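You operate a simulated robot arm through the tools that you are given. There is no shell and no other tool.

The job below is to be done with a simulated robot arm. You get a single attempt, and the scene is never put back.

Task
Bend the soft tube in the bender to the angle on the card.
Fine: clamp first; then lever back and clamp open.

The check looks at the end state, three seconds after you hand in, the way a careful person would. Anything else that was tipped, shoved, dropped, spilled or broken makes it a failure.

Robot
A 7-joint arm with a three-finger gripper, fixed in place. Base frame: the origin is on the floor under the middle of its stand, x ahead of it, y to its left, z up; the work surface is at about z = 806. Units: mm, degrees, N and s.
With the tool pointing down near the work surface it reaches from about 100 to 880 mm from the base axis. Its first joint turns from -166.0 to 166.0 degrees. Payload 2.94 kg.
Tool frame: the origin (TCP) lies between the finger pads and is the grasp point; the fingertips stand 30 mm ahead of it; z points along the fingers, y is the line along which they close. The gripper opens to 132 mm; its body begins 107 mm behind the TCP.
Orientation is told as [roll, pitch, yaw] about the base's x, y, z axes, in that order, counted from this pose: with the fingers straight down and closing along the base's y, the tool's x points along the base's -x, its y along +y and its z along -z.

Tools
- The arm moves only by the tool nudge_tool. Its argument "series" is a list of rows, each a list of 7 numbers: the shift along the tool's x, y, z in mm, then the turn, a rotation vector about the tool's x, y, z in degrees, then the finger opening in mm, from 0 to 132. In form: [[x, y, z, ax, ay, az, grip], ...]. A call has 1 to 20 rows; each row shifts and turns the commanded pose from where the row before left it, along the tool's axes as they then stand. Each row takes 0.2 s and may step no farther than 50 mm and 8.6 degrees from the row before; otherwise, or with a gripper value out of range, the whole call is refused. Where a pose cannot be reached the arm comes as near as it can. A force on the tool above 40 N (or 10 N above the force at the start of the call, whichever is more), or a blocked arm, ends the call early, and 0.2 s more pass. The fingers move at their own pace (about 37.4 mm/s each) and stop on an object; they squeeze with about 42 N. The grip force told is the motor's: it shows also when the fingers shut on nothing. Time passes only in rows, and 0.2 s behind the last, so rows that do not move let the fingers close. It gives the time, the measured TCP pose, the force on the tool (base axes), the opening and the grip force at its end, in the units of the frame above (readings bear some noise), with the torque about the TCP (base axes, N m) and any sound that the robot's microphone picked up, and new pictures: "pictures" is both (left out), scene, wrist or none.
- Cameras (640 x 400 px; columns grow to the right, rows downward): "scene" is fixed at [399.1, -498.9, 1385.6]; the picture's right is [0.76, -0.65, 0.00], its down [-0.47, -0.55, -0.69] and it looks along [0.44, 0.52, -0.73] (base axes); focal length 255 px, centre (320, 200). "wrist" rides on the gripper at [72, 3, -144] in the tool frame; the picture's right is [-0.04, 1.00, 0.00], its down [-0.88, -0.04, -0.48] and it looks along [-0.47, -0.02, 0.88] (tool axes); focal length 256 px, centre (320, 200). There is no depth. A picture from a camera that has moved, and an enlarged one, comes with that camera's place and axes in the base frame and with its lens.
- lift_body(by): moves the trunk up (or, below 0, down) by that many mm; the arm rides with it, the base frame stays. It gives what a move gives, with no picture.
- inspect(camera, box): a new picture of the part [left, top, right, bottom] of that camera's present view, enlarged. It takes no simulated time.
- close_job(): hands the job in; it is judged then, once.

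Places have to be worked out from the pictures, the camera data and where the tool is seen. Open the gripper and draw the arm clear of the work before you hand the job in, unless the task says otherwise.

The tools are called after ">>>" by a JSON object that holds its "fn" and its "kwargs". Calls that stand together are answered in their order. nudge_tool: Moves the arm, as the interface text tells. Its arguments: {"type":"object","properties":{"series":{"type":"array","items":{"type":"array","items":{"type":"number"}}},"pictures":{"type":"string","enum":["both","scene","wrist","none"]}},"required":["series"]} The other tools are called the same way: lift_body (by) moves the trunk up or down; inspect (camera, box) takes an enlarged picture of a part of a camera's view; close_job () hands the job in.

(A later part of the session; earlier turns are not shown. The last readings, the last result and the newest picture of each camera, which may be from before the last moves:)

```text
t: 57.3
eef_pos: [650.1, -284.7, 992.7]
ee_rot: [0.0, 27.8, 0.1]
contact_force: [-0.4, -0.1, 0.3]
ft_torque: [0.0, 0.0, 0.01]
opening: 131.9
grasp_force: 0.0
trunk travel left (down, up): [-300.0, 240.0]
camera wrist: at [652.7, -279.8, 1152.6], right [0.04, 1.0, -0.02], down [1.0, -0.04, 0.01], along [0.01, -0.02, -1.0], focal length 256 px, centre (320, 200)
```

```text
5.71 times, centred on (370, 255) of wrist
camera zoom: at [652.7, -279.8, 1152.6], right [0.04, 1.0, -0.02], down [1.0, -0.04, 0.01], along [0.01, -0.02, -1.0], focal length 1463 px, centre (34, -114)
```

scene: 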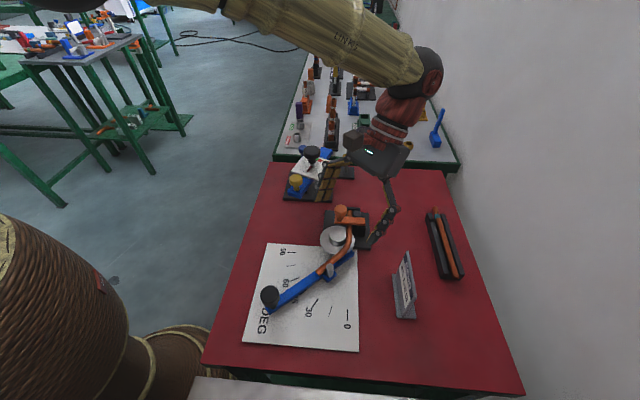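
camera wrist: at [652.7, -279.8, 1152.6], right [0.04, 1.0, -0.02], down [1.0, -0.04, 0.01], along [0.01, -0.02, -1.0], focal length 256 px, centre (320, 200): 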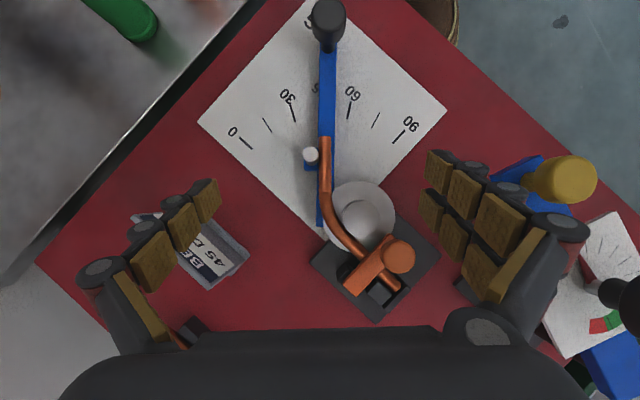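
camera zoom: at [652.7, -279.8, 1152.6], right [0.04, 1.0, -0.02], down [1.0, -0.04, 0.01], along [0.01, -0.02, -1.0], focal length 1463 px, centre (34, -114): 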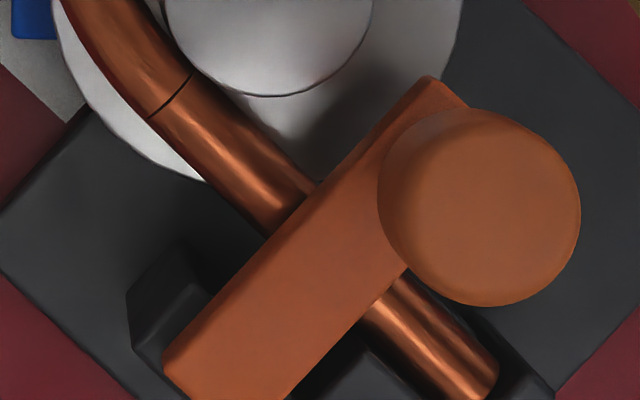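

The overhead view suggests the bend is around 46° relative to the dial zero, while the oblique view gave less. I'll measure the clamped leg and dial marks more precisely in this same picture.

>>> {"fn": "inspect", "kwargs": {"camera": "wrist", "box": [335, 222, 383, 252]}}

>>> {"fn": "inspect", "kwargs": {"camera": "wrist", "box": [363, 262, 411, 292]}}

>>> {"fn": "inspect", "kwargs": {"camera": "wrist", "box": [300, 20, 364, 60]}}

>>> {"fn": "inspect", "kwargs": {"camera": "wrist", "box": [300, 80, 364, 120]}}

>>> {"fn": "inspect", "kwargs": {"camera": "wrist", "box": [220, 110, 268, 160]}}

>>> {"fn": "inspect", "kwargs": {"camera": "wrist", "box": [375, 110, 423, 150]}}

>>> {"fn": "inspect", "kwargs": {"camera": "wrist", "box": [300, 240, 380, 330]}}

```text
13.33 times, centred on (359, 237) of wrist
camera zoom: at [652.7, -279.8, 1152.6], right [0.04, 1.0, -0.02], down [1.0, -0.04, 0.01], along [0.01, -0.02, -1.0], focal length 3413 px, centre (-200, -293)
```

zoom: 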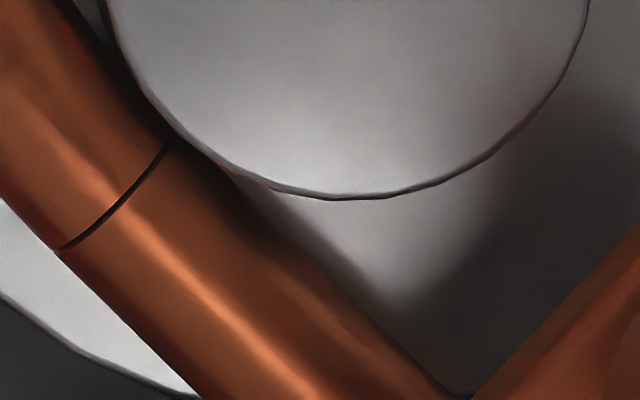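

```text
13.33 times, centred on (387, 277) of wrist
camera zoom: at [652.7, -279.8, 1152.6], right [0.04, 1.0, -0.02], down [1.0, -0.04, 0.01], along [0.01, -0.02, -1.0], focal length 3413 px, centre (-573, -827)
```

zoom: 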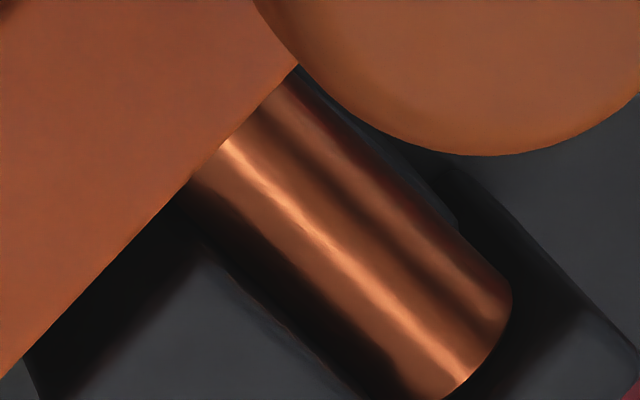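

```text
10.00 times, centred on (332, 40) of wrist
camera zoom: at [652.7, -279.8, 1152.6], right [0.04, 1.0, -0.02], down [1.0, -0.04, 0.01], along [0.01, -0.02, -1.0], focal length 2560 px, centre (200, 1800)
```

zoom: 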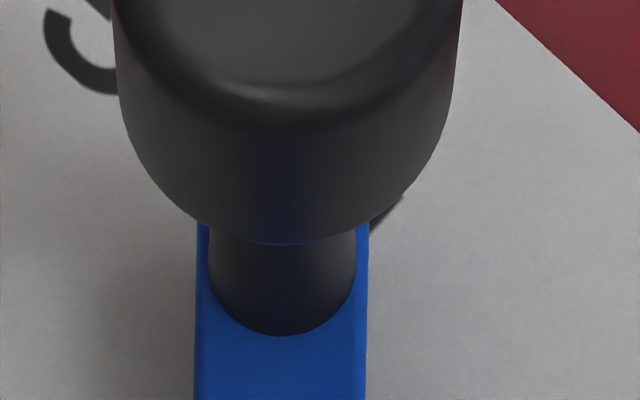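

```text
10.00 times, centred on (332, 100) of wrist
camera zoom: at [652.7, -279.8, 1152.6], right [0.04, 1.0, -0.02], down [1.0, -0.04, 0.01], along [0.01, -0.02, -1.0], focal length 2560 px, centre (200, 1200)
```

zoom: 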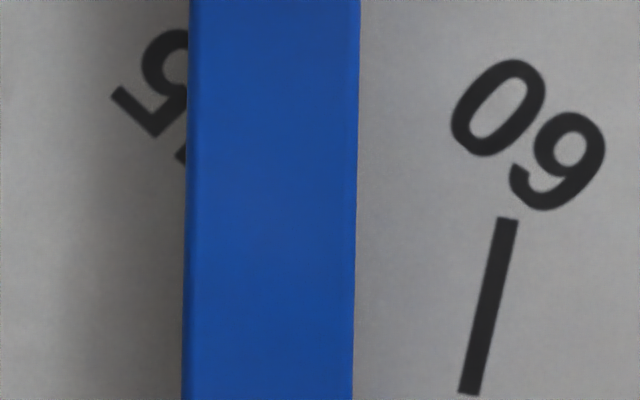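

```text
8.00 times, centred on (244, 135) of wrist
camera zoom: at [652.7, -279.8, 1152.6], right [0.04, 1.0, -0.02], down [1.0, -0.04, 0.01], along [0.01, -0.02, -1.0], focal length 2048 px, centre (928, 720)
```

zoom: 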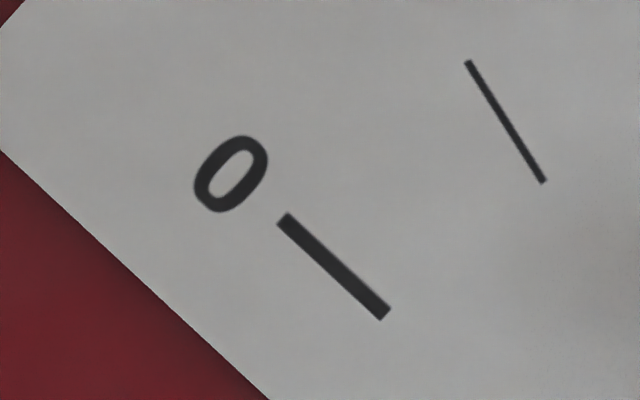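

```text
10.00 times, centred on (399, 130) of wrist
camera zoom: at [652.7, -279.8, 1152.6], right [0.04, 1.0, -0.02], down [1.0, -0.04, 0.01], along [0.01, -0.02, -1.0], focal length 2560 px, centre (-470, 900)
```

zoom: 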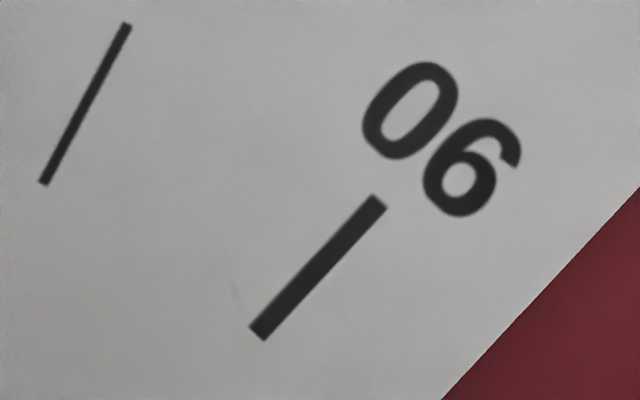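

```text
4.44 times, centred on (340, 285) of wrist
camera zoom: at [652.7, -279.8, 1152.6], right [0.04, 1.0, -0.02], down [1.0, -0.04, 0.01], along [0.01, -0.02, -1.0], focal length 1138 px, centre (231, -178)
```

zoom: 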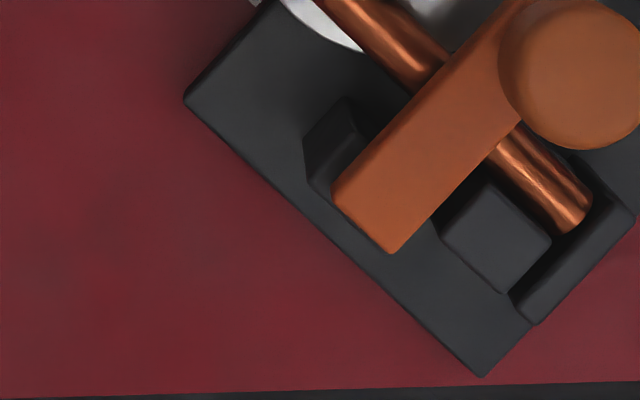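

Measured straight down:
- The dial zero and base edge lie 47.0–47.2° from image vertical. The free leg is 0.45° from vertical.
- That puts the bend at about 46 ± 0.8°, so the oblique view was biased low because the tube slopes down slightly.
- The lever reads about 48°.

That is enough bend for now. I'll go back to the lever knob (about (461, -270)) to return the lever to its start.

>>> {"fn": "nudge_tool", "kwargs": {"series": [[0, 0, 0, 0, -7, 0, 132], [0, 0, 0, 0, -7, 0, 110], [0, 0, 0, 0, -7, 0, 80], [0, 0, 0, 0, -7, 0, 80], [40, 3, 0, 0, 0, 0, 80], [40, 3, 0, 0, 0, 0, 80], [40, 3, 0, 0, 0, 0, 80], [40, 3, 0, 0, 0, 0, 80], [28, 2.7, 0, 0, 0, 3.3, 80], [0, 0, 30, 0, 0, 0, 80], [0, 0, 30, 0, 0, 0, 80]], "pictures": "both"}}

>>> {"fn": "inspect", "kwargs": {"camera": "wrist", "box": [240, 60, 400, 260]}}

```text
t: 59.7
eef_pos: [460.9, -270.6, 932.7]
ee_rot: [-0.1, -0.3, -3.4]
contact_force: [0.7, -0.1, 0.4]
ft_torque: [0.03, 0.0, -0.01]
opening: 79.8
grasp_force: 0.1
trunk travel left (down, up): [-300.0, 240.0]
camera wrist: at [388.9, -262.2, 1074.6], right [0.1, 0.99, 0.0], down [0.87, -0.09, 0.48], along [0.48, -0.05, -0.88], focal length 256 px, centre (320, 200)
```

scene: 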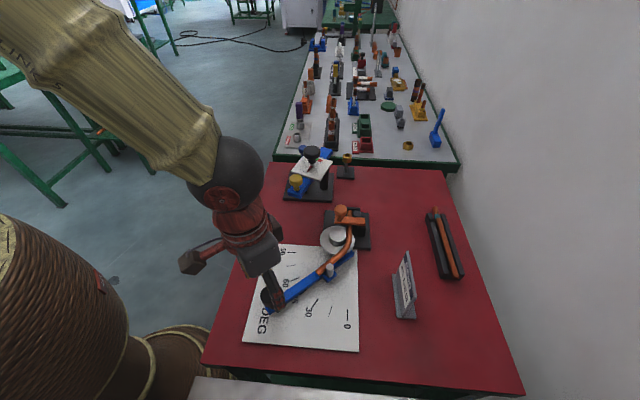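
wrist: 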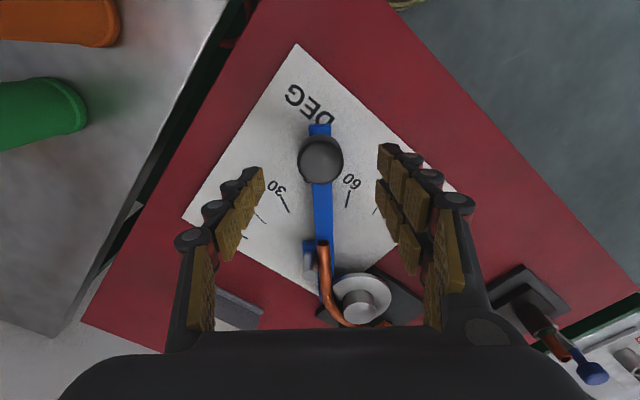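

```text
2.00 times, centred on (320, 160) of wrist
camera zoom: at [388.9, -262.2, 1074.6], right [0.1, 0.99, 0.0], down [0.87, -0.09, 0.48], along [0.48, -0.05, -0.88], focal length 512 px, centre (320, 280)
```

zoom: 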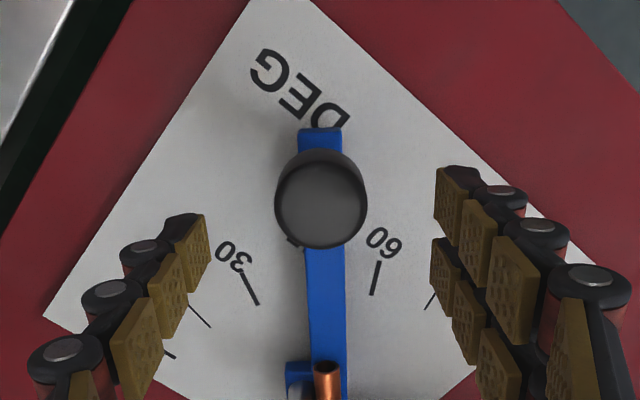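

The knob is centred at about (463, -270). I'll descend around it and cage it again.

>>> {"fn": "nudge_tool", "kwargs": {"series": [[0, 0, 25, 0, 0, 0, 80], [0, 0, 20, 0, 0, 0, 80], [0, 0, 10, 0, 0, 0, 80], [0, 0, 6, 0, 0, 0, 80], [0, 0, 0, 0, 0, 0, 50], [0, 0, 0, 0, 0, 0, 42], [0, 0, 0, 0, 0, 0, 42], [0, 0, 0, 0, 0, 0, 42]], "pictures": "wrist"}}

```text
t: 61.5
eef_pos: [461.2, -269.5, 869.9]
ee_rot: [-0.1, -0.3, -3.2]
contact_force: [0.1, 0.7, 0.4]
ft_torque: [0.0, -0.02, 0.03]
opening: 41.7
grasp_force: 0.1
trunk travel left (down, up): [-300.0, 240.0]
camera wrist: at [389.8, -261.6, 1013.0], right [0.1, 0.99, 0.0], down [0.87, -0.09, 0.48], along [0.48, -0.05, -0.88], focal length 256 px, centre (320, 200)
```

wrist: 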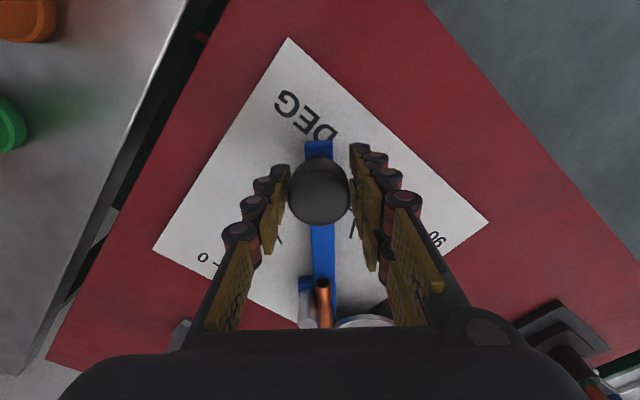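

Caged. I'll swing the lever back counter-clockwise, 24° first.

>>> {"fn": "nudge_tool", "kwargs": {"series": [[-0.07, -5.55, 0, 0, 0, -1.5, 42], [-0.07, -5.55, 0, 0, 0, -1.5, 42], [-0.07, -5.55, 0, 0, 0, -1.5, 42], [-0.07, -5.55, 0, 0, 0, -1.5, 42], [-0.07, -5.55, 0, 0, 0, -1.5, 42], [-0.07, -5.55, 0, 0, 0, -1.5, 42], [-0.07, -5.55, 0, 0, 0, -1.5, 42], [-0.07, -5.55, 0, 0, 0, -1.5, 42], [-0.07, -5.55, 0, 0, 0, -1.5, 42], [-0.07, -5.55, 0, 0, 0, -1.5, 42], [-0.07, -5.55, 0, 0, 0, -1.5, 42], [-0.07, -5.55, 0, 0, 0, -1.5, 42], [-0.07, -5.55, 0, 0, 0, -1.5, 42], [-0.07, -5.55, 0, 0, 0, -1.5, 42], [-0.07, -5.55, 0, 0, 0, -1.5, 42], [-0.07, -5.55, 0, 0, 0, -1.5, 42]], "pictures": "both"}}

```text
t: 64.9
eef_pos: [475.2, -354.0, 871.4]
ee_rot: [-0.2, -0.2, 20.9]
contact_force: [0.4, 0.3, 0.4]
ft_torque: [0.0, 0.01, 0.0]
opening: 42.1
grasp_force: 0.1
trunk travel left (down, up): [-300.0, 240.0]
camera wrist: at [406.5, -376.9, 1013.9], right [-0.31, 0.95, 0.0], down [0.83, 0.28, 0.48], along [0.46, 0.15, -0.88], focal length 256 px, centre (320, 200)
```

scene: 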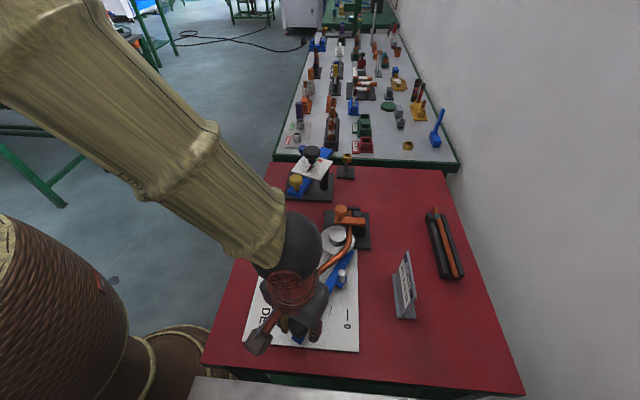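
wrist: 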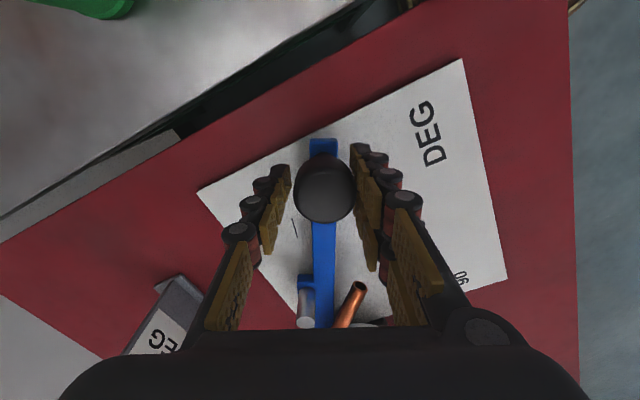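

The lever is following back and the tube stays bent. I'll continue 21°, then finish in small steps while watching for the end stop.

>>> {"fn": "nudge_tool", "kwargs": {"series": [[-0.07, -5.55, 0, 0, 0, -1.5, 42], [-0.07, -5.55, 0, 0, 0, -1.5, 42], [-0.07, -5.55, 0, 0, 0, -1.5, 42], [-0.07, -5.55, 0, 0, 0, -1.5, 42], [-0.07, -5.55, 0, 0, 0, -1.5, 42], [-0.07, -5.55, 0, 0, 0, -1.5, 42], [-0.07, -5.55, 0, 0, 0, -1.5, 42], [-0.07, -5.55, 0, 0, 0, -1.5, 42], [-0.07, -5.55, 0, 0, 0, -1.5, 42], [-0.07, -5.55, 0, 0, 0, -1.5, 42], [-0.07, -5.55, 0, 0, 0, -1.5, 42], [-0.07, -5.55, 0, 0, 0, -1.5, 42], [-0.07, -5.55, 0, 0, 0, -1.5, 42], [-0.07, -5.55, 0, 0, 0, -1.5, 42]], "pictures": "both"}}

>>> {"fn": "nudge_tool", "kwargs": {"series": [[-0.03, -3.7, 0, 0, 0, -1, 42], [-0.03, -3.7, 0, 0, 0, -1, 42]], "pictures": "none"}}

```text
t: 67.9
eef_pos: [515.2, -420.9, 871.4]
ee_rot: [-0.2, -0.3, 41.7]
contact_force: [0.4, 1.1, 0.2]
ft_torque: [-0.01, -0.02, 0.01]
opening: 42.3
grasp_force: 0.2
trunk travel left (down, up): [-300.0, 240.0]
camera wrist: at [459.6, -466.0, 1014.5], right [-0.63, 0.77, 0.0], down [0.68, 0.56, 0.48], along [0.37, 0.3, -0.88], focal length 256 px, centre (320, 200)
```

scene: 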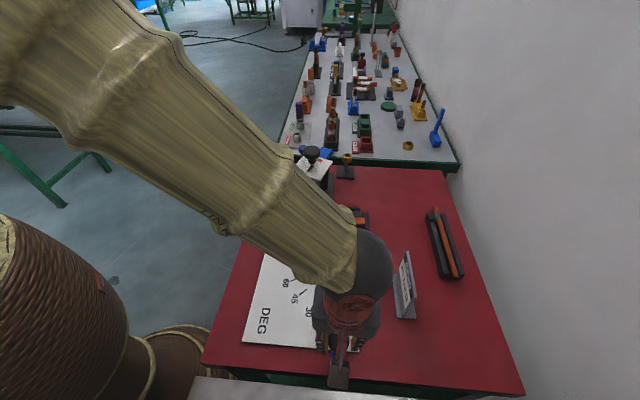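
wrist: 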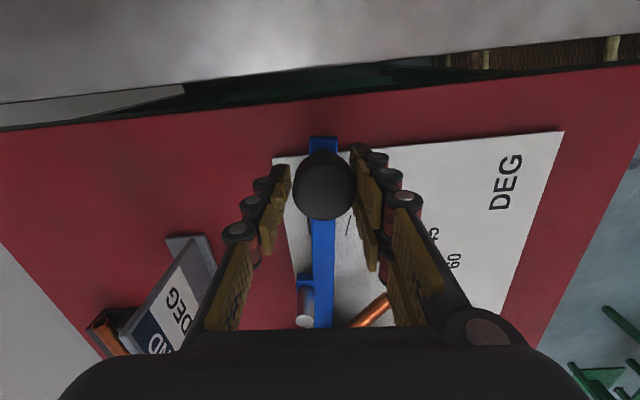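

```text
t: 68.5
eef_pos: [522.0, -426.7, 871.9]
ee_rot: [-0.3, -0.1, 43.8]
contact_force: [-0.1, 0.8, 0.1]
ft_torque: [0.0, 0.0, 0.0]
opening: 42.4
grasp_force: 0.3
trunk travel left (down, up): [-300.0, 240.0]
```

>>> {"fn": "nudge_tool", "kwargs": {"series": [[-0.03, -3.7, 0, 0, 0, -1, 42]], "pictures": "none"}}

>>> {"fn": "nudge_tool", "kwargs": {"series": [[-0.03, -3.0, 0, 0, 0, -0.5, 42]], "pictures": "none"}}

>>> {"fn": "nudge_tool", "kwargs": {"series": [[0, -2.0, 0, 0, 0, 0, 42]], "pictures": "wrist"}}

```text
t: 68.9
eef_pos: [523.0, -429.0, 870.4]
ee_rot: [-0.3, -0.1, 44.7]
contact_force: [0.5, 0.1, 0.0]
ft_torque: [0.03, 0.04, -0.01]
opening: 42.1
grasp_force: 0.1
trunk travel left (down, up): [-300.0, 240.0]
```

```text
t: 69.3
eef_pos: [525.3, -431.4, 870.1]
ee_rot: [-0.2, -0.1, 45.3]
contact_force: [-0.7, 0.4, -1.1]
ft_torque: [0.02, 0.02, 0.03]
opening: 42.1
grasp_force: 0.5
trunk travel left (down, up): [-300.0, 240.0]
```

```text
t: 69.7
eef_pos: [526.2, -432.0, 871.9]
ee_rot: [-0.3, -0.1, 45.3]
contact_force: [-1.2, 0.0, -0.6]
ft_torque: [0.0, -0.04, -0.03]
opening: 42.6
grasp_force: 0.0
trunk travel left (down, up): [-300.0, 240.0]
camera wrist: at [473.3, -481.3, 1013.9], right [-0.68, 0.73, 0.0], down [0.64, 0.6, 0.48], along [0.35, 0.32, -0.88], focal length 256 px, centre (320, 200)
```

wrist: 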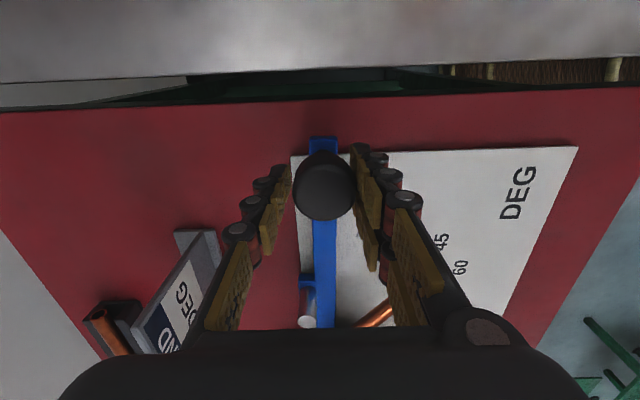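

>>> {"fn": "nudge_tool", "kwargs": {"series": [[0, -2.0, 0, 0, 0, 0, 42]], "pictures": "none"}}

>>> {"fn": "nudge_tool", "kwargs": {"series": [[0, -2.0, 0, 0, 0, 0, 42]], "pictures": "none"}}

>>> {"fn": "nudge_tool", "kwargs": {"series": [[0, -1.5, 0, 0, 0, 0, 42]], "pictures": "none"}}

```text
t: 70.1
eef_pos: [529.3, -433.7, 871.7]
ee_rot: [-0.3, -0.1, 45.3]
contact_force: [-0.8, 0.1, -0.1]
ft_torque: [0.02, -0.04, -0.05]
opening: 42.3
grasp_force: 0.1
trunk travel left (down, up): [-300.0, 240.0]
```

```text
t: 70.5
eef_pos: [529.5, -435.0, 871.9]
ee_rot: [-0.3, -0.1, 45.4]
contact_force: [0.5, 0.6, 0.4]
ft_torque: [-0.04, -0.01, 0.0]
opening: 42.3
grasp_force: 0.7
trunk travel left (down, up): [-300.0, 240.0]
```

```text
t: 70.9
eef_pos: [530.0, -435.5, 870.6]
ee_rot: [-0.2, -0.1, 45.2]
contact_force: [-3.3, 1.5, -1.3]
ft_torque: [0.01, 0.01, -0.02]
opening: 43.9
grasp_force: 1.4
trunk travel left (down, up): [-300.0, 240.0]
```

The reaction rose to about 3.5 N and the pads are flexing, so the lever is at its home stop. I'll relax, open the fingers, lift off and look.

>>> {"fn": "nudge_tool", "kwargs": {"series": [[0, 2, 0, 0, 0, 0, 50], [0, 0, 0, 0, 0, 0, 80], [0, 0, 0, 0, 0, 0, 80], [0, 0, 0, 0, 0, 0, 80], [0, 0, -20, 0, 0, 0, 80], [0, 0, -30, 0, 0, 0, 80], [0, 0, -40, 0, 0, 0, 110], [0, 0, -30, 0, 0, 0, 132], [-35, 5, 0, 0, 0, 7.5, 132], [-35, 0, 0, 0, 0, 7.5, 132], [-35, 0, 0, 0, 0, 7.5, 132], [-25, 0, 0, 0, 0, 7.5, 132], [0, 0, 0, 0, 0, 7.5, 132], [0, 0, 0, 0, 0, 7.5, 132]], "pictures": "both"}}

```text
t: 73.9
eef_pos: [630.8, -356.0, 992.4]
ee_rot: [-0.1, -0.3, 0.2]
contact_force: [-0.5, -0.2, 0.3]
ft_torque: [-0.02, 0.01, -0.03]
opening: 132.0
grasp_force: 0.1
trunk travel left (down, up): [-300.0, 240.0]
camera wrist: at [558.1, -353.0, 1134.8], right [0.04, 1.0, 0.0], down [0.88, -0.03, 0.48], along [0.48, -0.02, -0.88], focal length 256 px, centre (320, 200)
```

scene: 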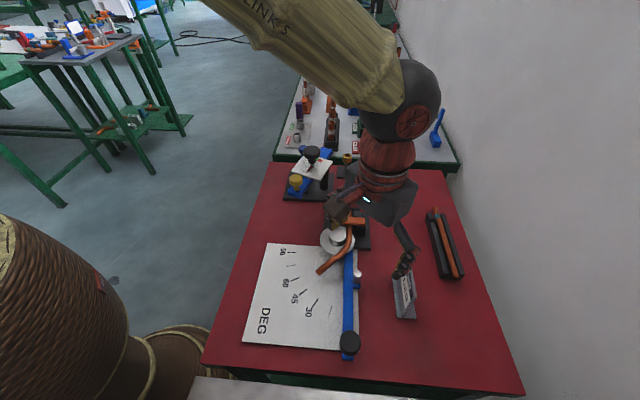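
wrist: 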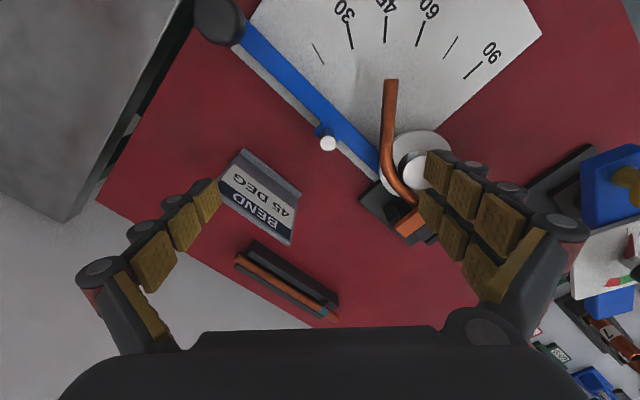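

The lever is back at its start position (knob and bar match the first picture). I'll take a straight-down look again before opening the clamp.

>>> {"fn": "nudge_tool", "kwargs": {"series": [[-15, 33, -10, 0, 0, 0, 132], [-19, 33, 0, 0, 0, 0, 132], [0, 0, 0, 0, 7, 0, 132], [0, 0, 0, 0, 7, 0, 132], [0, 0, 0, 0, 7, 0, 132], [0, 0, 0, 0, 7, 0, 132], [0, 0, 0, 0, 0, 0, 132]], "pictures": "both"}}

>>> {"fn": "inspect", "kwargs": {"camera": "wrist", "box": [280, 110, 380, 190]}}

>>> {"fn": "inspect", "kwargs": {"camera": "wrist", "box": [240, 30, 420, 150]}}

>>> {"fn": "inspect", "kwargs": {"camera": "scene", "box": [290, 200, 390, 300]}}

```text
t: 75.5
eef_pos: [665.3, -291.4, 1001.4]
ee_rot: [-0.1, 27.8, 0.2]
contact_force: [0.4, 0.1, 0.0]
ft_torque: [-0.01, -0.03, 0.03]
opening: 132.4
grasp_force: 0.0
trunk travel left (down, up): [-300.0, 240.0]
camera wrist: at [668.1, -287.1, 1162.3], right [0.03, 1.0, -0.02], down [1.0, -0.03, 0.01], along [0.01, -0.02, -1.0], focal length 256 px, centre (320, 200)
```

scene: 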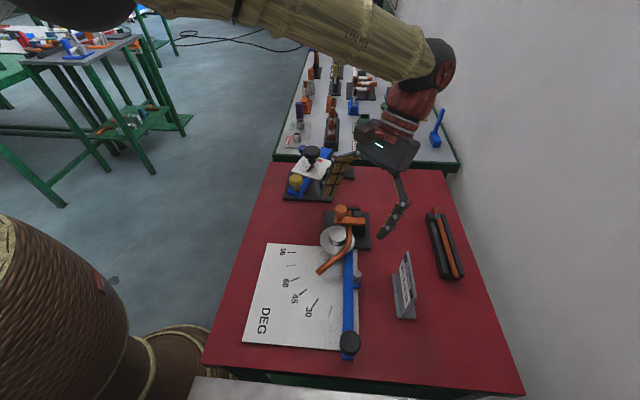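
wrist: 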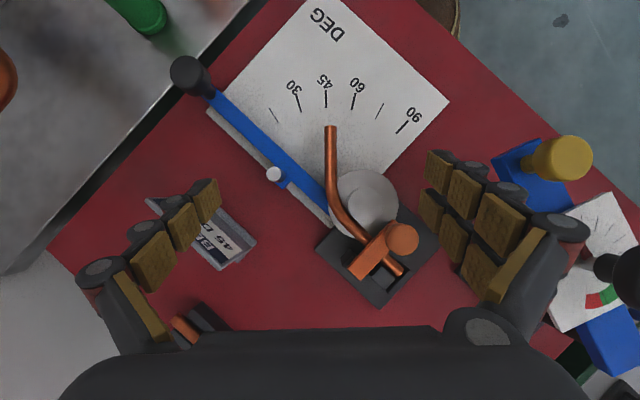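

```text
5.00 times, centred on (330, 150) of wrist
camera zoom: at [668.1, -287.1, 1162.3], right [0.03, 1.0, -0.02], down [1.0, -0.03, 0.01], along [0.01, -0.02, -1.0], focal length 1280 px, centre (270, 450)
```

zoom: 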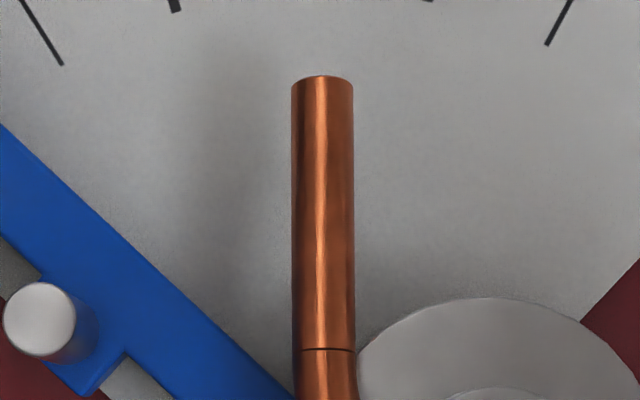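

```text
3.33 times, centred on (330, 90) of wrist
camera zoom: at [668.1, -287.1, 1162.3], right [0.03, 1.0, -0.02], down [1.0, -0.03, 0.01], along [0.01, -0.02, -1.0], focal length 853 px, centre (287, 567)
```

zoom: 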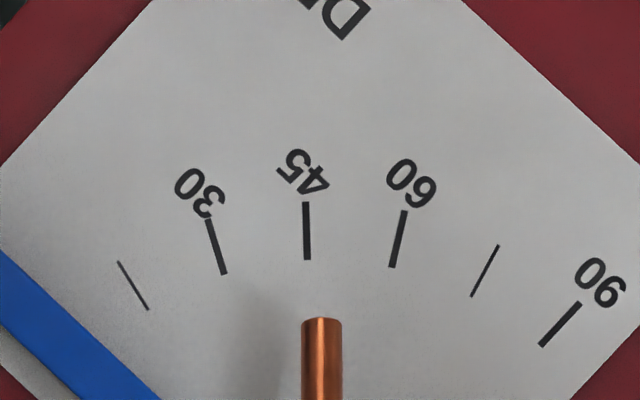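

```text
4.00 times, centred on (340, 250) of scene
camera zoom: at [399.1, -498.9, 1385.6], right [0.76, -0.65, 0.0], down [-0.47, -0.55, -0.69], along [0.44, 0.52, -0.73], focal length 1020 px, centre (240, 0)
```

zoom: 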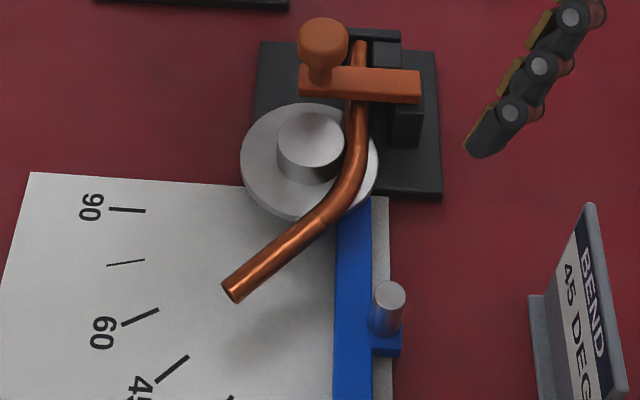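

Lever home, and the 45 mark is now visible beside the tube. I'll zoom in to compare the tube direction with the 45 mark.

>>> {"fn": "inspect", "kwargs": {"camera": "wrist", "box": [306, 80, 354, 110]}}

>>> {"fn": "inspect", "kwargs": {"camera": "wrist", "box": [306, 120, 354, 150]}}

>>> {"fn": "inspect", "kwargs": {"camera": "wrist", "box": [306, 152, 354, 182]}}

>>> {"fn": "inspect", "kwargs": {"camera": "wrist", "box": [230, 100, 310, 180]}}

>>> {"fn": "inspect", "kwargs": {"camera": "wrist", "box": [330, 205, 420, 295]}}

```text
13.33 times, centred on (330, 95) of wrist
camera zoom: at [668.1, -287.1, 1162.3], right [0.03, 1.0, -0.02], down [1.0, -0.03, 0.01], along [0.01, -0.02, -1.0], focal length 3413 px, centre (187, 1600)
```

zoom: 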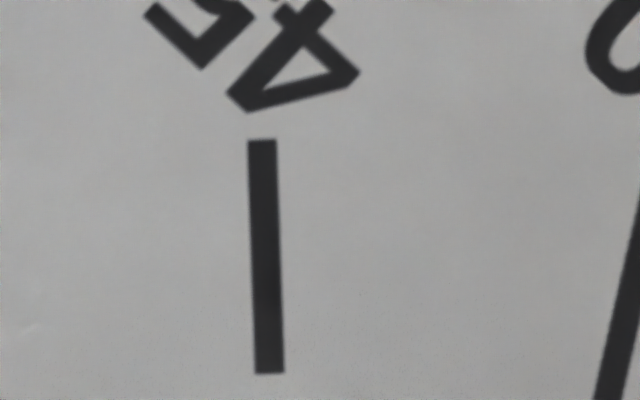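

```text
13.33 times, centred on (330, 135) of wrist
camera zoom: at [668.1, -287.1, 1162.3], right [0.03, 1.0, -0.02], down [1.0, -0.03, 0.01], along [0.01, -0.02, -1.0], focal length 3413 px, centre (187, 1067)
```

zoom: 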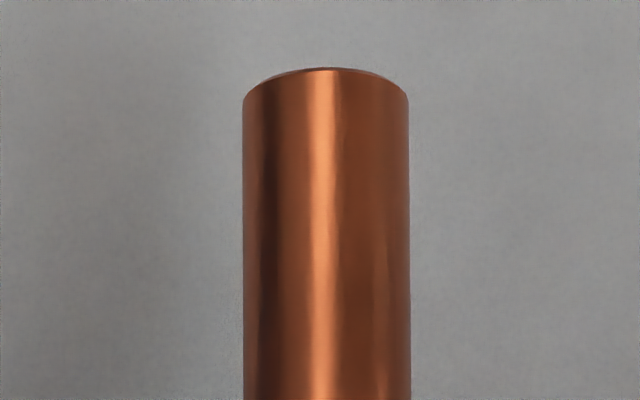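

```text
13.33 times, centred on (330, 167) of wrist
camera zoom: at [668.1, -287.1, 1162.3], right [0.03, 1.0, -0.02], down [1.0, -0.03, 0.01], along [0.01, -0.02, -1.0], focal length 3413 px, centre (187, 640)
```

zoom: 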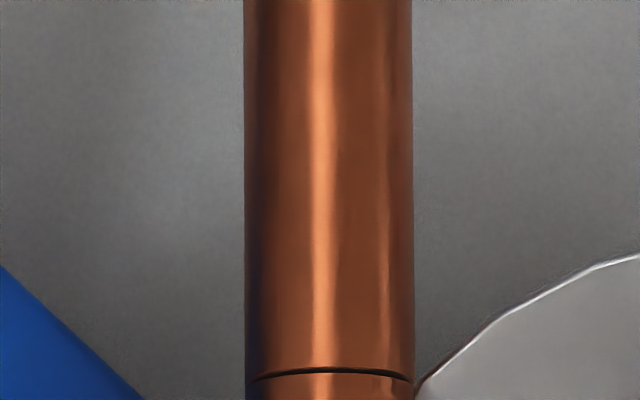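

```text
5.00 times, centred on (270, 140) of wrist
camera zoom: at [668.1, -287.1, 1162.3], right [0.03, 1.0, -0.02], down [1.0, -0.03, 0.01], along [0.01, -0.02, -1.0], focal length 1280 px, centre (570, 500)
```

zoom: 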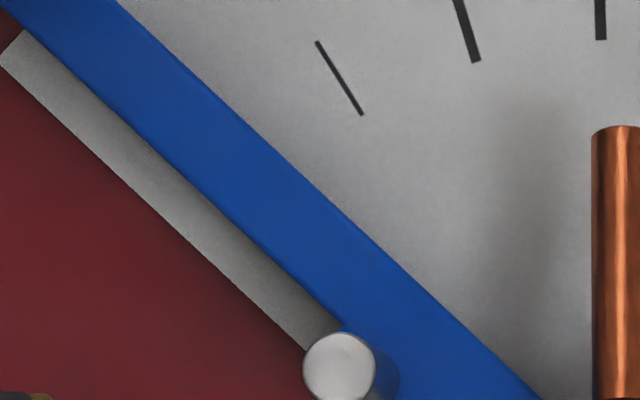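

```text
4.44 times, centred on (375, 250) of wrist
camera zoom: at [668.1, -287.1, 1162.3], right [0.03, 1.0, -0.02], down [1.0, -0.03, 0.01], along [0.01, -0.02, -1.0], focal length 1138 px, centre (76, -22)
```

zoom: 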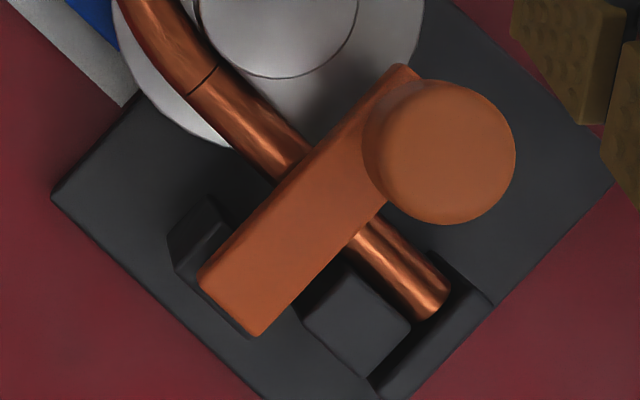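

The tube's free leg is about 1° past the 45 mark direction (roughly 45.6–46.5°), and the lever is home. Now I'll open the clamp. I'll level the tool, close the fingers, turn to yaw 45° and go to the pulley side of the clamp knob.

>>> {"fn": "nudge_tool", "kwargs": {"series": [[0, 0, 0, 0, -7, 0, 0], [0, 0, 0, 0, -7, 0, 0], [0, 0, 0, 0, -7, 0, 0], [0, 0, 0, 0, -7, 0, 0], [0, 0, 0, 0, 0, -7.5, 0], [0, 0, 0, 0, 0, -7.5, 0], [0, 0, 0, 0, 0, -7.5, 0], [0, 0, 0, 0, 0, -7.5, 0], [0, 0, 0, 0, 0, -7.5, 0], [0, 0, 0, 0, 0, -7.5, 0], [-31, 23, 0, 0, 0, 0, 0], [-31, 23, 0, 0, 0, 0, 0], [-30, 23, 0, 0, 0, 0, 0], [0, 0, 20, 0, 0, 0, 0], [0, 0, 20, 0, 0, 0, 0]], "pictures": "both"}}

>>> {"fn": "inspect", "kwargs": {"camera": "scene", "box": [300, 165, 400, 245]}}

>>> {"fn": "inspect", "kwargs": {"camera": "wrist", "box": [230, 80, 390, 200]}}

```text
t: 78.7
eef_pos: [679.4, -179.0, 961.6]
ee_rot: [-0.4, -0.1, 45.3]
contact_force: [-0.6, 0.4, -0.4]
ft_torque: [0.02, 0.0, 0.01]
opening: 0.0
grasp_force: 28.5
trunk travel left (down, up): [-300.0, 240.0]
camera wrist: at [625.9, -227.0, 1103.6], right [-0.68, 0.73, 0.0], down [0.64, 0.6, 0.48], along [0.35, 0.32, -0.88], focal length 256 px, centre (320, 200)
```

scene: 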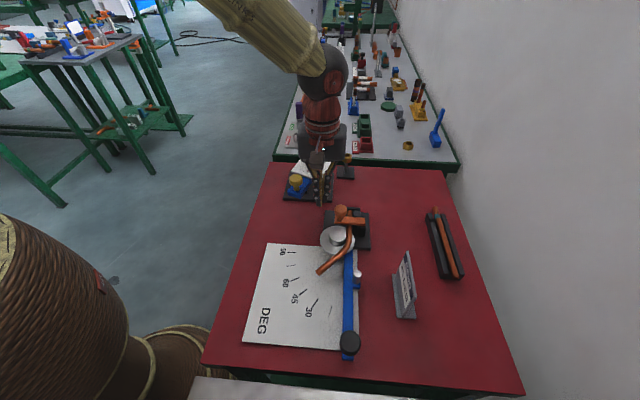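
wrist: 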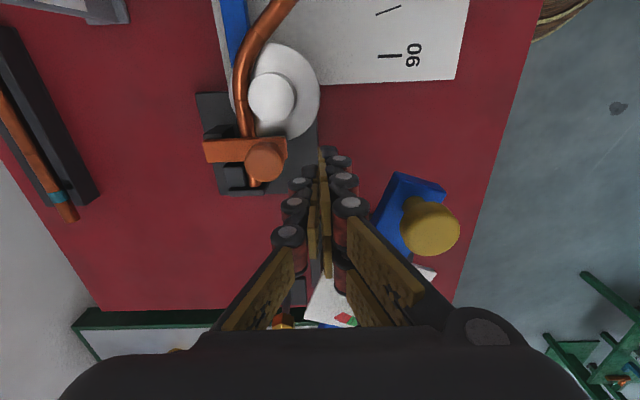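

```text
5.00 times, centred on (350, 205) of scene
camera zoom: at [399.1, -498.9, 1385.6], right [0.76, -0.65, 0.0], down [-0.47, -0.55, -0.69], along [0.44, 0.52, -0.73], focal length 1275 px, centre (170, 175)
```

zoom: 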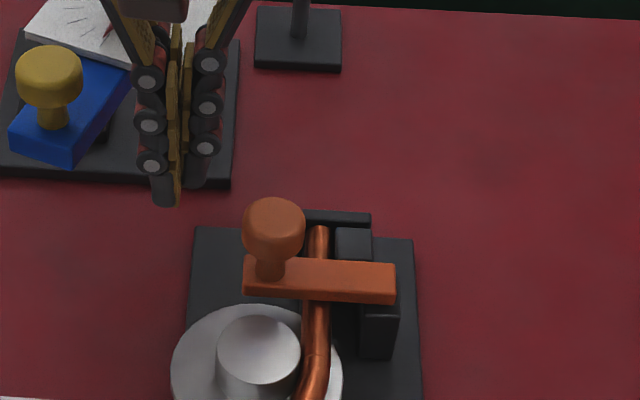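

```text
3.33 times, centred on (310, 140) of wrist
camera zoom: at [625.9, -227.0, 1103.6], right [-0.68, 0.73, 0.0], down [0.64, 0.6, 0.48], along [0.35, 0.32, -0.88], focal length 853 px, centre (353, 400)
```

zoom: 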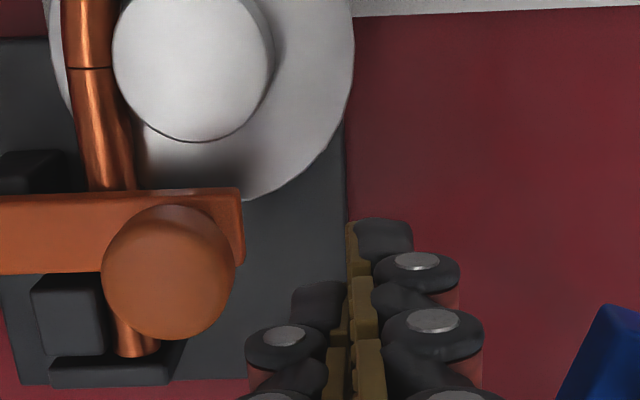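

The fingers are on the pulley side of the knob with a clear path. I'll descend to tip z ≈ 885 and push toward the open side in small steps.

>>> {"fn": "nudge_tool", "kwargs": {"series": [[0, 0, 20, 0, 0, 0, 0], [0, 0, 16, 0, 0, 0, 0], [0, 0, 10, 0, 0, 0, 0], [0, -3, 0, 0, 0, 0, 0], [0, -3, 0, 0, 0, 0, 0]], "pictures": "none"}}

>>> {"fn": "nudge_tool", "kwargs": {"series": [[0, -3, 0, 0, 0, 0, 0], [0, -3, 0, 0, 0, 0, 0]], "pictures": "none"}}

>>> {"fn": "inspect", "kwargs": {"camera": "scene", "box": [310, 175, 390, 235]}}

```text
t: 79.9
eef_pos: [684.2, -181.5, 915.1]
ee_rot: [-0.3, -0.1, 45.3]
contact_force: [0.2, 0.0, 0.3]
ft_torque: [0.02, 0.0, -0.01]
opening: 0.0
grasp_force: 28.4
trunk travel left (down, up): [-300.0, 240.0]
```

```text
t: 80.5
eef_pos: [689.3, -185.4, 914.3]
ee_rot: [-0.3, -0.1, 45.3]
contact_force: [0.2, -0.4, 0.2]
ft_torque: [0.02, -0.01, 0.0]
opening: 0.0
grasp_force: 29.0
trunk travel left (down, up): [-300.0, 240.0]
```

```text
6.67 times, centred on (350, 205) of scene
camera zoom: at [399.1, -498.9, 1385.6], right [0.76, -0.65, 0.0], down [-0.47, -0.55, -0.69], along [0.44, 0.52, -0.73], focal length 1700 px, centre (120, 167)
```

zoom: 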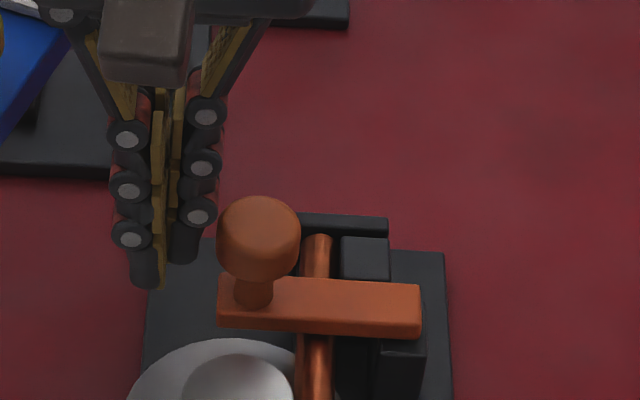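

About to contact the knob. I'll continue pushing in 3 mm steps, checking force.

>>> {"fn": "nudge_tool", "kwargs": {"series": [[0, -3, 0, 0, 0, 0, 0], [0, -3, 0, 0, 0, 0, 0]], "pictures": "none"}}

>>> {"fn": "nudge_tool", "kwargs": {"series": [[0, -3, 0, 0, 0, 0, 0], [0, -3, 0, 0, 0, 0, 0]], "pictures": "none"}}

>>> {"fn": "inspect", "kwargs": {"camera": "scene", "box": [310, 175, 390, 235]}}

```text
t: 81.1
eef_pos: [692.5, -189.4, 915.3]
ee_rot: [-0.2, -0.1, 45.3]
contact_force: [-3.0, 3.2, 2.0]
ft_torque: [0.01, 0.01, 0.01]
opening: 0.0
grasp_force: 29.0
trunk travel left (down, up): [-300.0, 240.0]
```

```text
t: 81.9
eef_pos: [694.0, -190.2, 915.3]
ee_rot: [0.2, -0.1, 45.3]
contact_force: [-12.9, 25.3, 15.1]
ft_torque: [0.02, -0.03, 0.09]
opening: 0.1
grasp_force: 28.6
trunk travel left (down, up): [-300.0, 240.0]
stopped in row 2: the force on the tool passed its limit at 42 N (the readings are from after the stop); the commanded pose is now the measured one
```

```text
6.67 times, centred on (350, 205) of scene
camera zoom: at [399.1, -498.9, 1385.6], right [0.76, -0.65, 0.0], down [-0.47, -0.55, -0.69], along [0.44, 0.52, -0.73], focal length 1700 px, centre (120, 167)
```

zoom: 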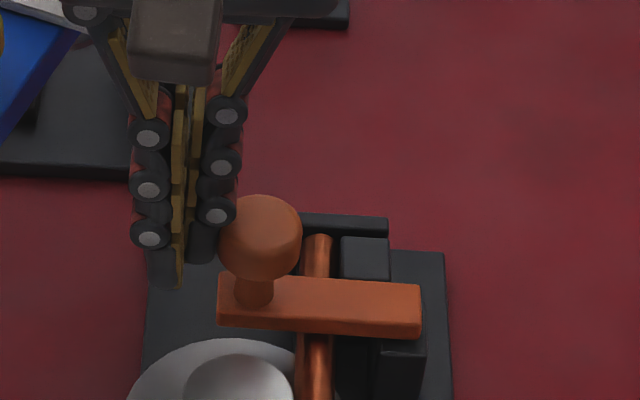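

The horizontal push locked up at 42 N with no handle movement: at this pose the knob has to rise more than it slides. I'll back off slightly and try moving along the actual arc, up and outward, so friction helps.

>>> {"fn": "nudge_tool", "kwargs": {"series": [[0, 2.5, 3, 0, 0, 0, 0], [0, 0, 2, 0, 0, 0, 0]], "pictures": "none"}}

>>> {"fn": "nudge_tool", "kwargs": {"series": [[0, -2.5, -1.5, 0, 0, 0, 0], [0, -1, -2, 0, 0, 0, 0], [0, -1, -2, 0, 0, 0, 0], [0, -1, -2, 0, 0, 0, 0]], "pictures": "none"}}

>>> {"fn": "inspect", "kwargs": {"camera": "scene", "box": [310, 175, 390, 235]}}

```text
t: 82.5
eef_pos: [693.5, -190.8, 913.2]
ee_rot: [0.0, -0.1, 45.1]
contact_force: [-11.9, 18.9, 17.9]
ft_torque: [-0.05, -0.1, 0.03]
opening: 0.0
grasp_force: 28.6
trunk travel left (down, up): [-300.0, 240.0]
stopped in row 2: the force on the tool passed its limit at 43 N (the readings are from after the stop); the commanded pose is now the measured one
```

```text
t: 83.1
eef_pos: [693.4, -190.3, 914.7]
ee_rot: [0.5, 0.1, 45.2]
contact_force: [-13.0, 18.1, 10.5]
ft_torque: [-0.05, 0.02, 0.01]
opening: 0.0
grasp_force: 28.5
trunk travel left (down, up): [-300.0, 240.0]
stopped in row 3: the force on the tool passed its limit at 41 N (the readings are from after the stop); the commanded pose is now the measured one
```

```text
6.67 times, centred on (350, 205) of scene
camera zoom: at [399.1, -498.9, 1385.6], right [0.76, -0.65, 0.0], down [-0.47, -0.55, -0.69], along [0.44, 0.52, -0.73], focal length 1700 px, centre (120, 167)
```

zoom: 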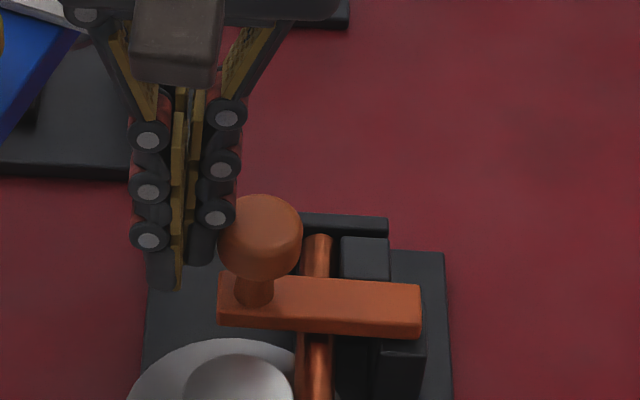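

The thumb joint is bearing on the knob's top edge, so pushing isn't effective. I'll back away, turn the gripper 90° and grip the knob from above, with the fingers closing along the tube direction so the knob can pivot in the grip.

>>> {"fn": "nudge_tool", "kwargs": {"series": [[0, 5, 0, 0, 0, 0, 0], [0, 5, -5, 0, 0, 0, 0], [0, 0, -30, 0, 0, 0, 0], [0, 0, -45, 0, 0, 0, 0], [0, 0, 0, 0, 0, 7.5, 70], [0, 0, 0, 0, 0, 7.5, 70], [0, 0, 0, 0, 0, 7.5, 70], [0, 0, 0, 0, 0, 7.5, 70], [0, 0, 0, 0, 0, 7.5, 70], [0, 0, 0, 0, 0, 7.5, 70], [0, 0, 0, 0, 0, 7.5, 70], [0, 0, 0, 0, 0, 7.5, 70], [0, 0, 0, 0, 0, 7.5, 70], [0, 0, 0, 0, 0, 7.5, 70], [0, 0, 0, 0, 0, 7.5, 70], [0, 0, 0, 0, 0, 7.5, 70]], "pictures": "both"}}

>>> {"fn": "inspect", "kwargs": {"camera": "wrist", "box": [200, 80, 440, 300]}}

```text
t: 86.5
eef_pos: [689.4, -186.5, 993.6]
ee_rot: [0.0, 0.2, -44.8]
contact_force: [-1.0, -0.2, -0.2]
ft_torque: [-0.04, 0.02, 0.0]
opening: 69.6
grasp_force: 0.1
trunk travel left (down, up): [-300.0, 240.0]
camera wrist: at [641.2, -133.2, 1137.7], right [0.74, 0.68, 0.0], down [0.6, -0.65, 0.47], along [0.32, -0.35, -0.88], focal length 256 px, centre (320, 200)
```

scene: 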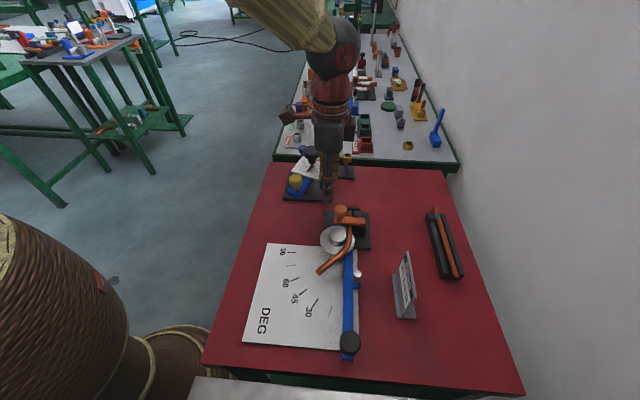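
wrist: 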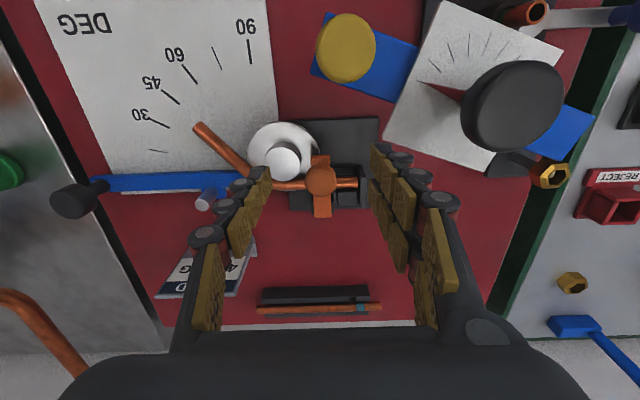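

```text
1.82 times, centred on (320, 190) of wrist
camera zoom: at [641.2, -133.2, 1137.7], right [0.74, 0.68, 0.0], down [0.6, -0.65, 0.47], along [0.32, -0.35, -0.88], focal length 465 px, centre (320, 218)
```

zoom: 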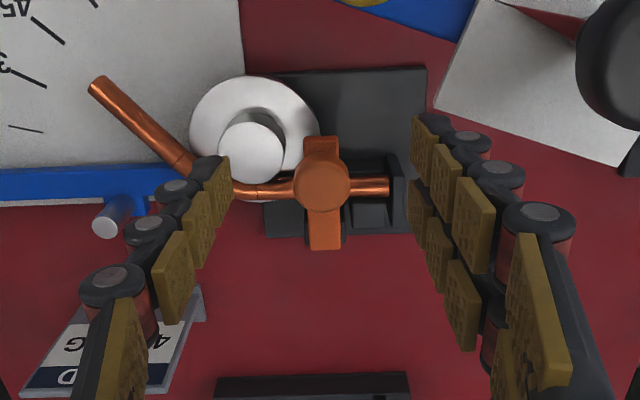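

The gripper is aligned along the tube. The gauge's tall knob (about z = 1000 at (729, -79)) is roughly 130 mm away, so I'll stay clear of it. Next I'll shift 38 mm over the clamp knob, lower partway and recheck.

>>> {"fn": "nudge_tool", "kwargs": {"series": [[-19, 0, 0, 0, 0, 0, 70], [-19, 0, 0, 0, 0, 0, 70], [0, 0, 20, 0, 0, 0, 70], [0, 0, 15, 0, 0, 0, 70]], "pictures": "both"}}

>>> {"fn": "inspect", "kwargs": {"camera": "wrist", "box": [200, 80, 440, 300]}}

>>> {"fn": "inspect", "kwargs": {"camera": "scene", "box": [300, 155, 400, 235]}}

```text
t: 87.5
eef_pos: [717.3, -213.6, 958.9]
ee_rot: [0.1, 0.2, -44.8]
contact_force: [0.8, 0.0, -0.3]
ft_torque: [0.03, 0.04, -0.01]
opening: 69.9
grasp_force: 0.1
trunk travel left (down, up): [-300.0, 240.0]
camera wrist: at [669.4, -161.8, 1102.0], right [0.73, 0.68, 0.0], down [0.6, -0.65, 0.47], along [0.32, -0.35, -0.88], focal length 256 px, centre (320, 200)
```

scene: 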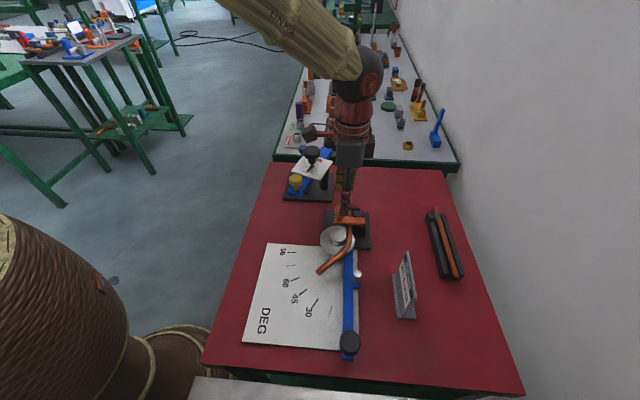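
wrist: 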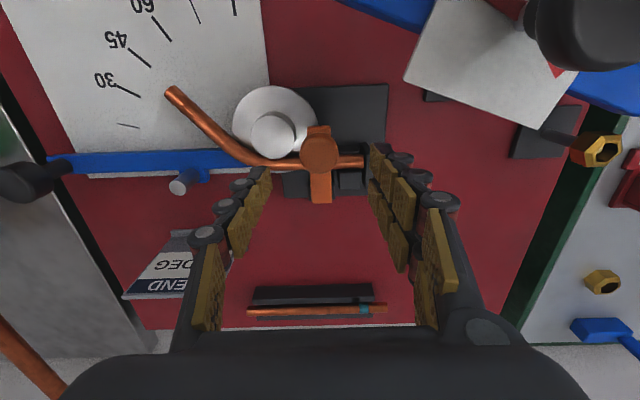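

```text
1.82 times, centred on (320, 190) of wrist
camera zoom: at [669.4, -161.8, 1102.0], right [0.73, 0.68, 0.0], down [0.6, -0.65, 0.47], along [0.32, -0.35, -0.88], focal length 465 px, centre (320, 218)
```

zoom: 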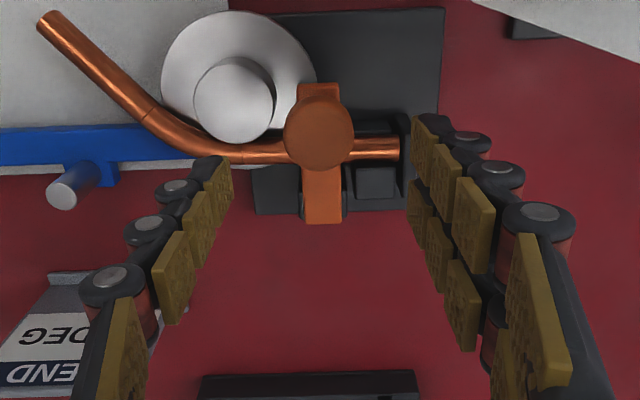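

```text
5.00 times, centred on (350, 195) of scene
camera zoom: at [399.1, -498.9, 1385.6], right [0.76, -0.65, 0.0], down [-0.47, -0.55, -0.69], along [0.44, 0.52, -0.73], focal length 1275 px, centre (170, 225)
```

zoom: 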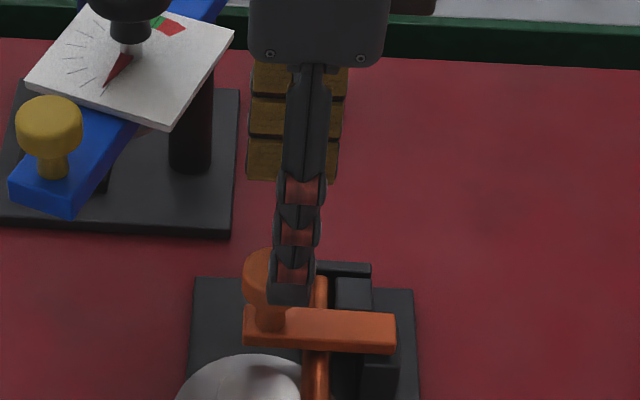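

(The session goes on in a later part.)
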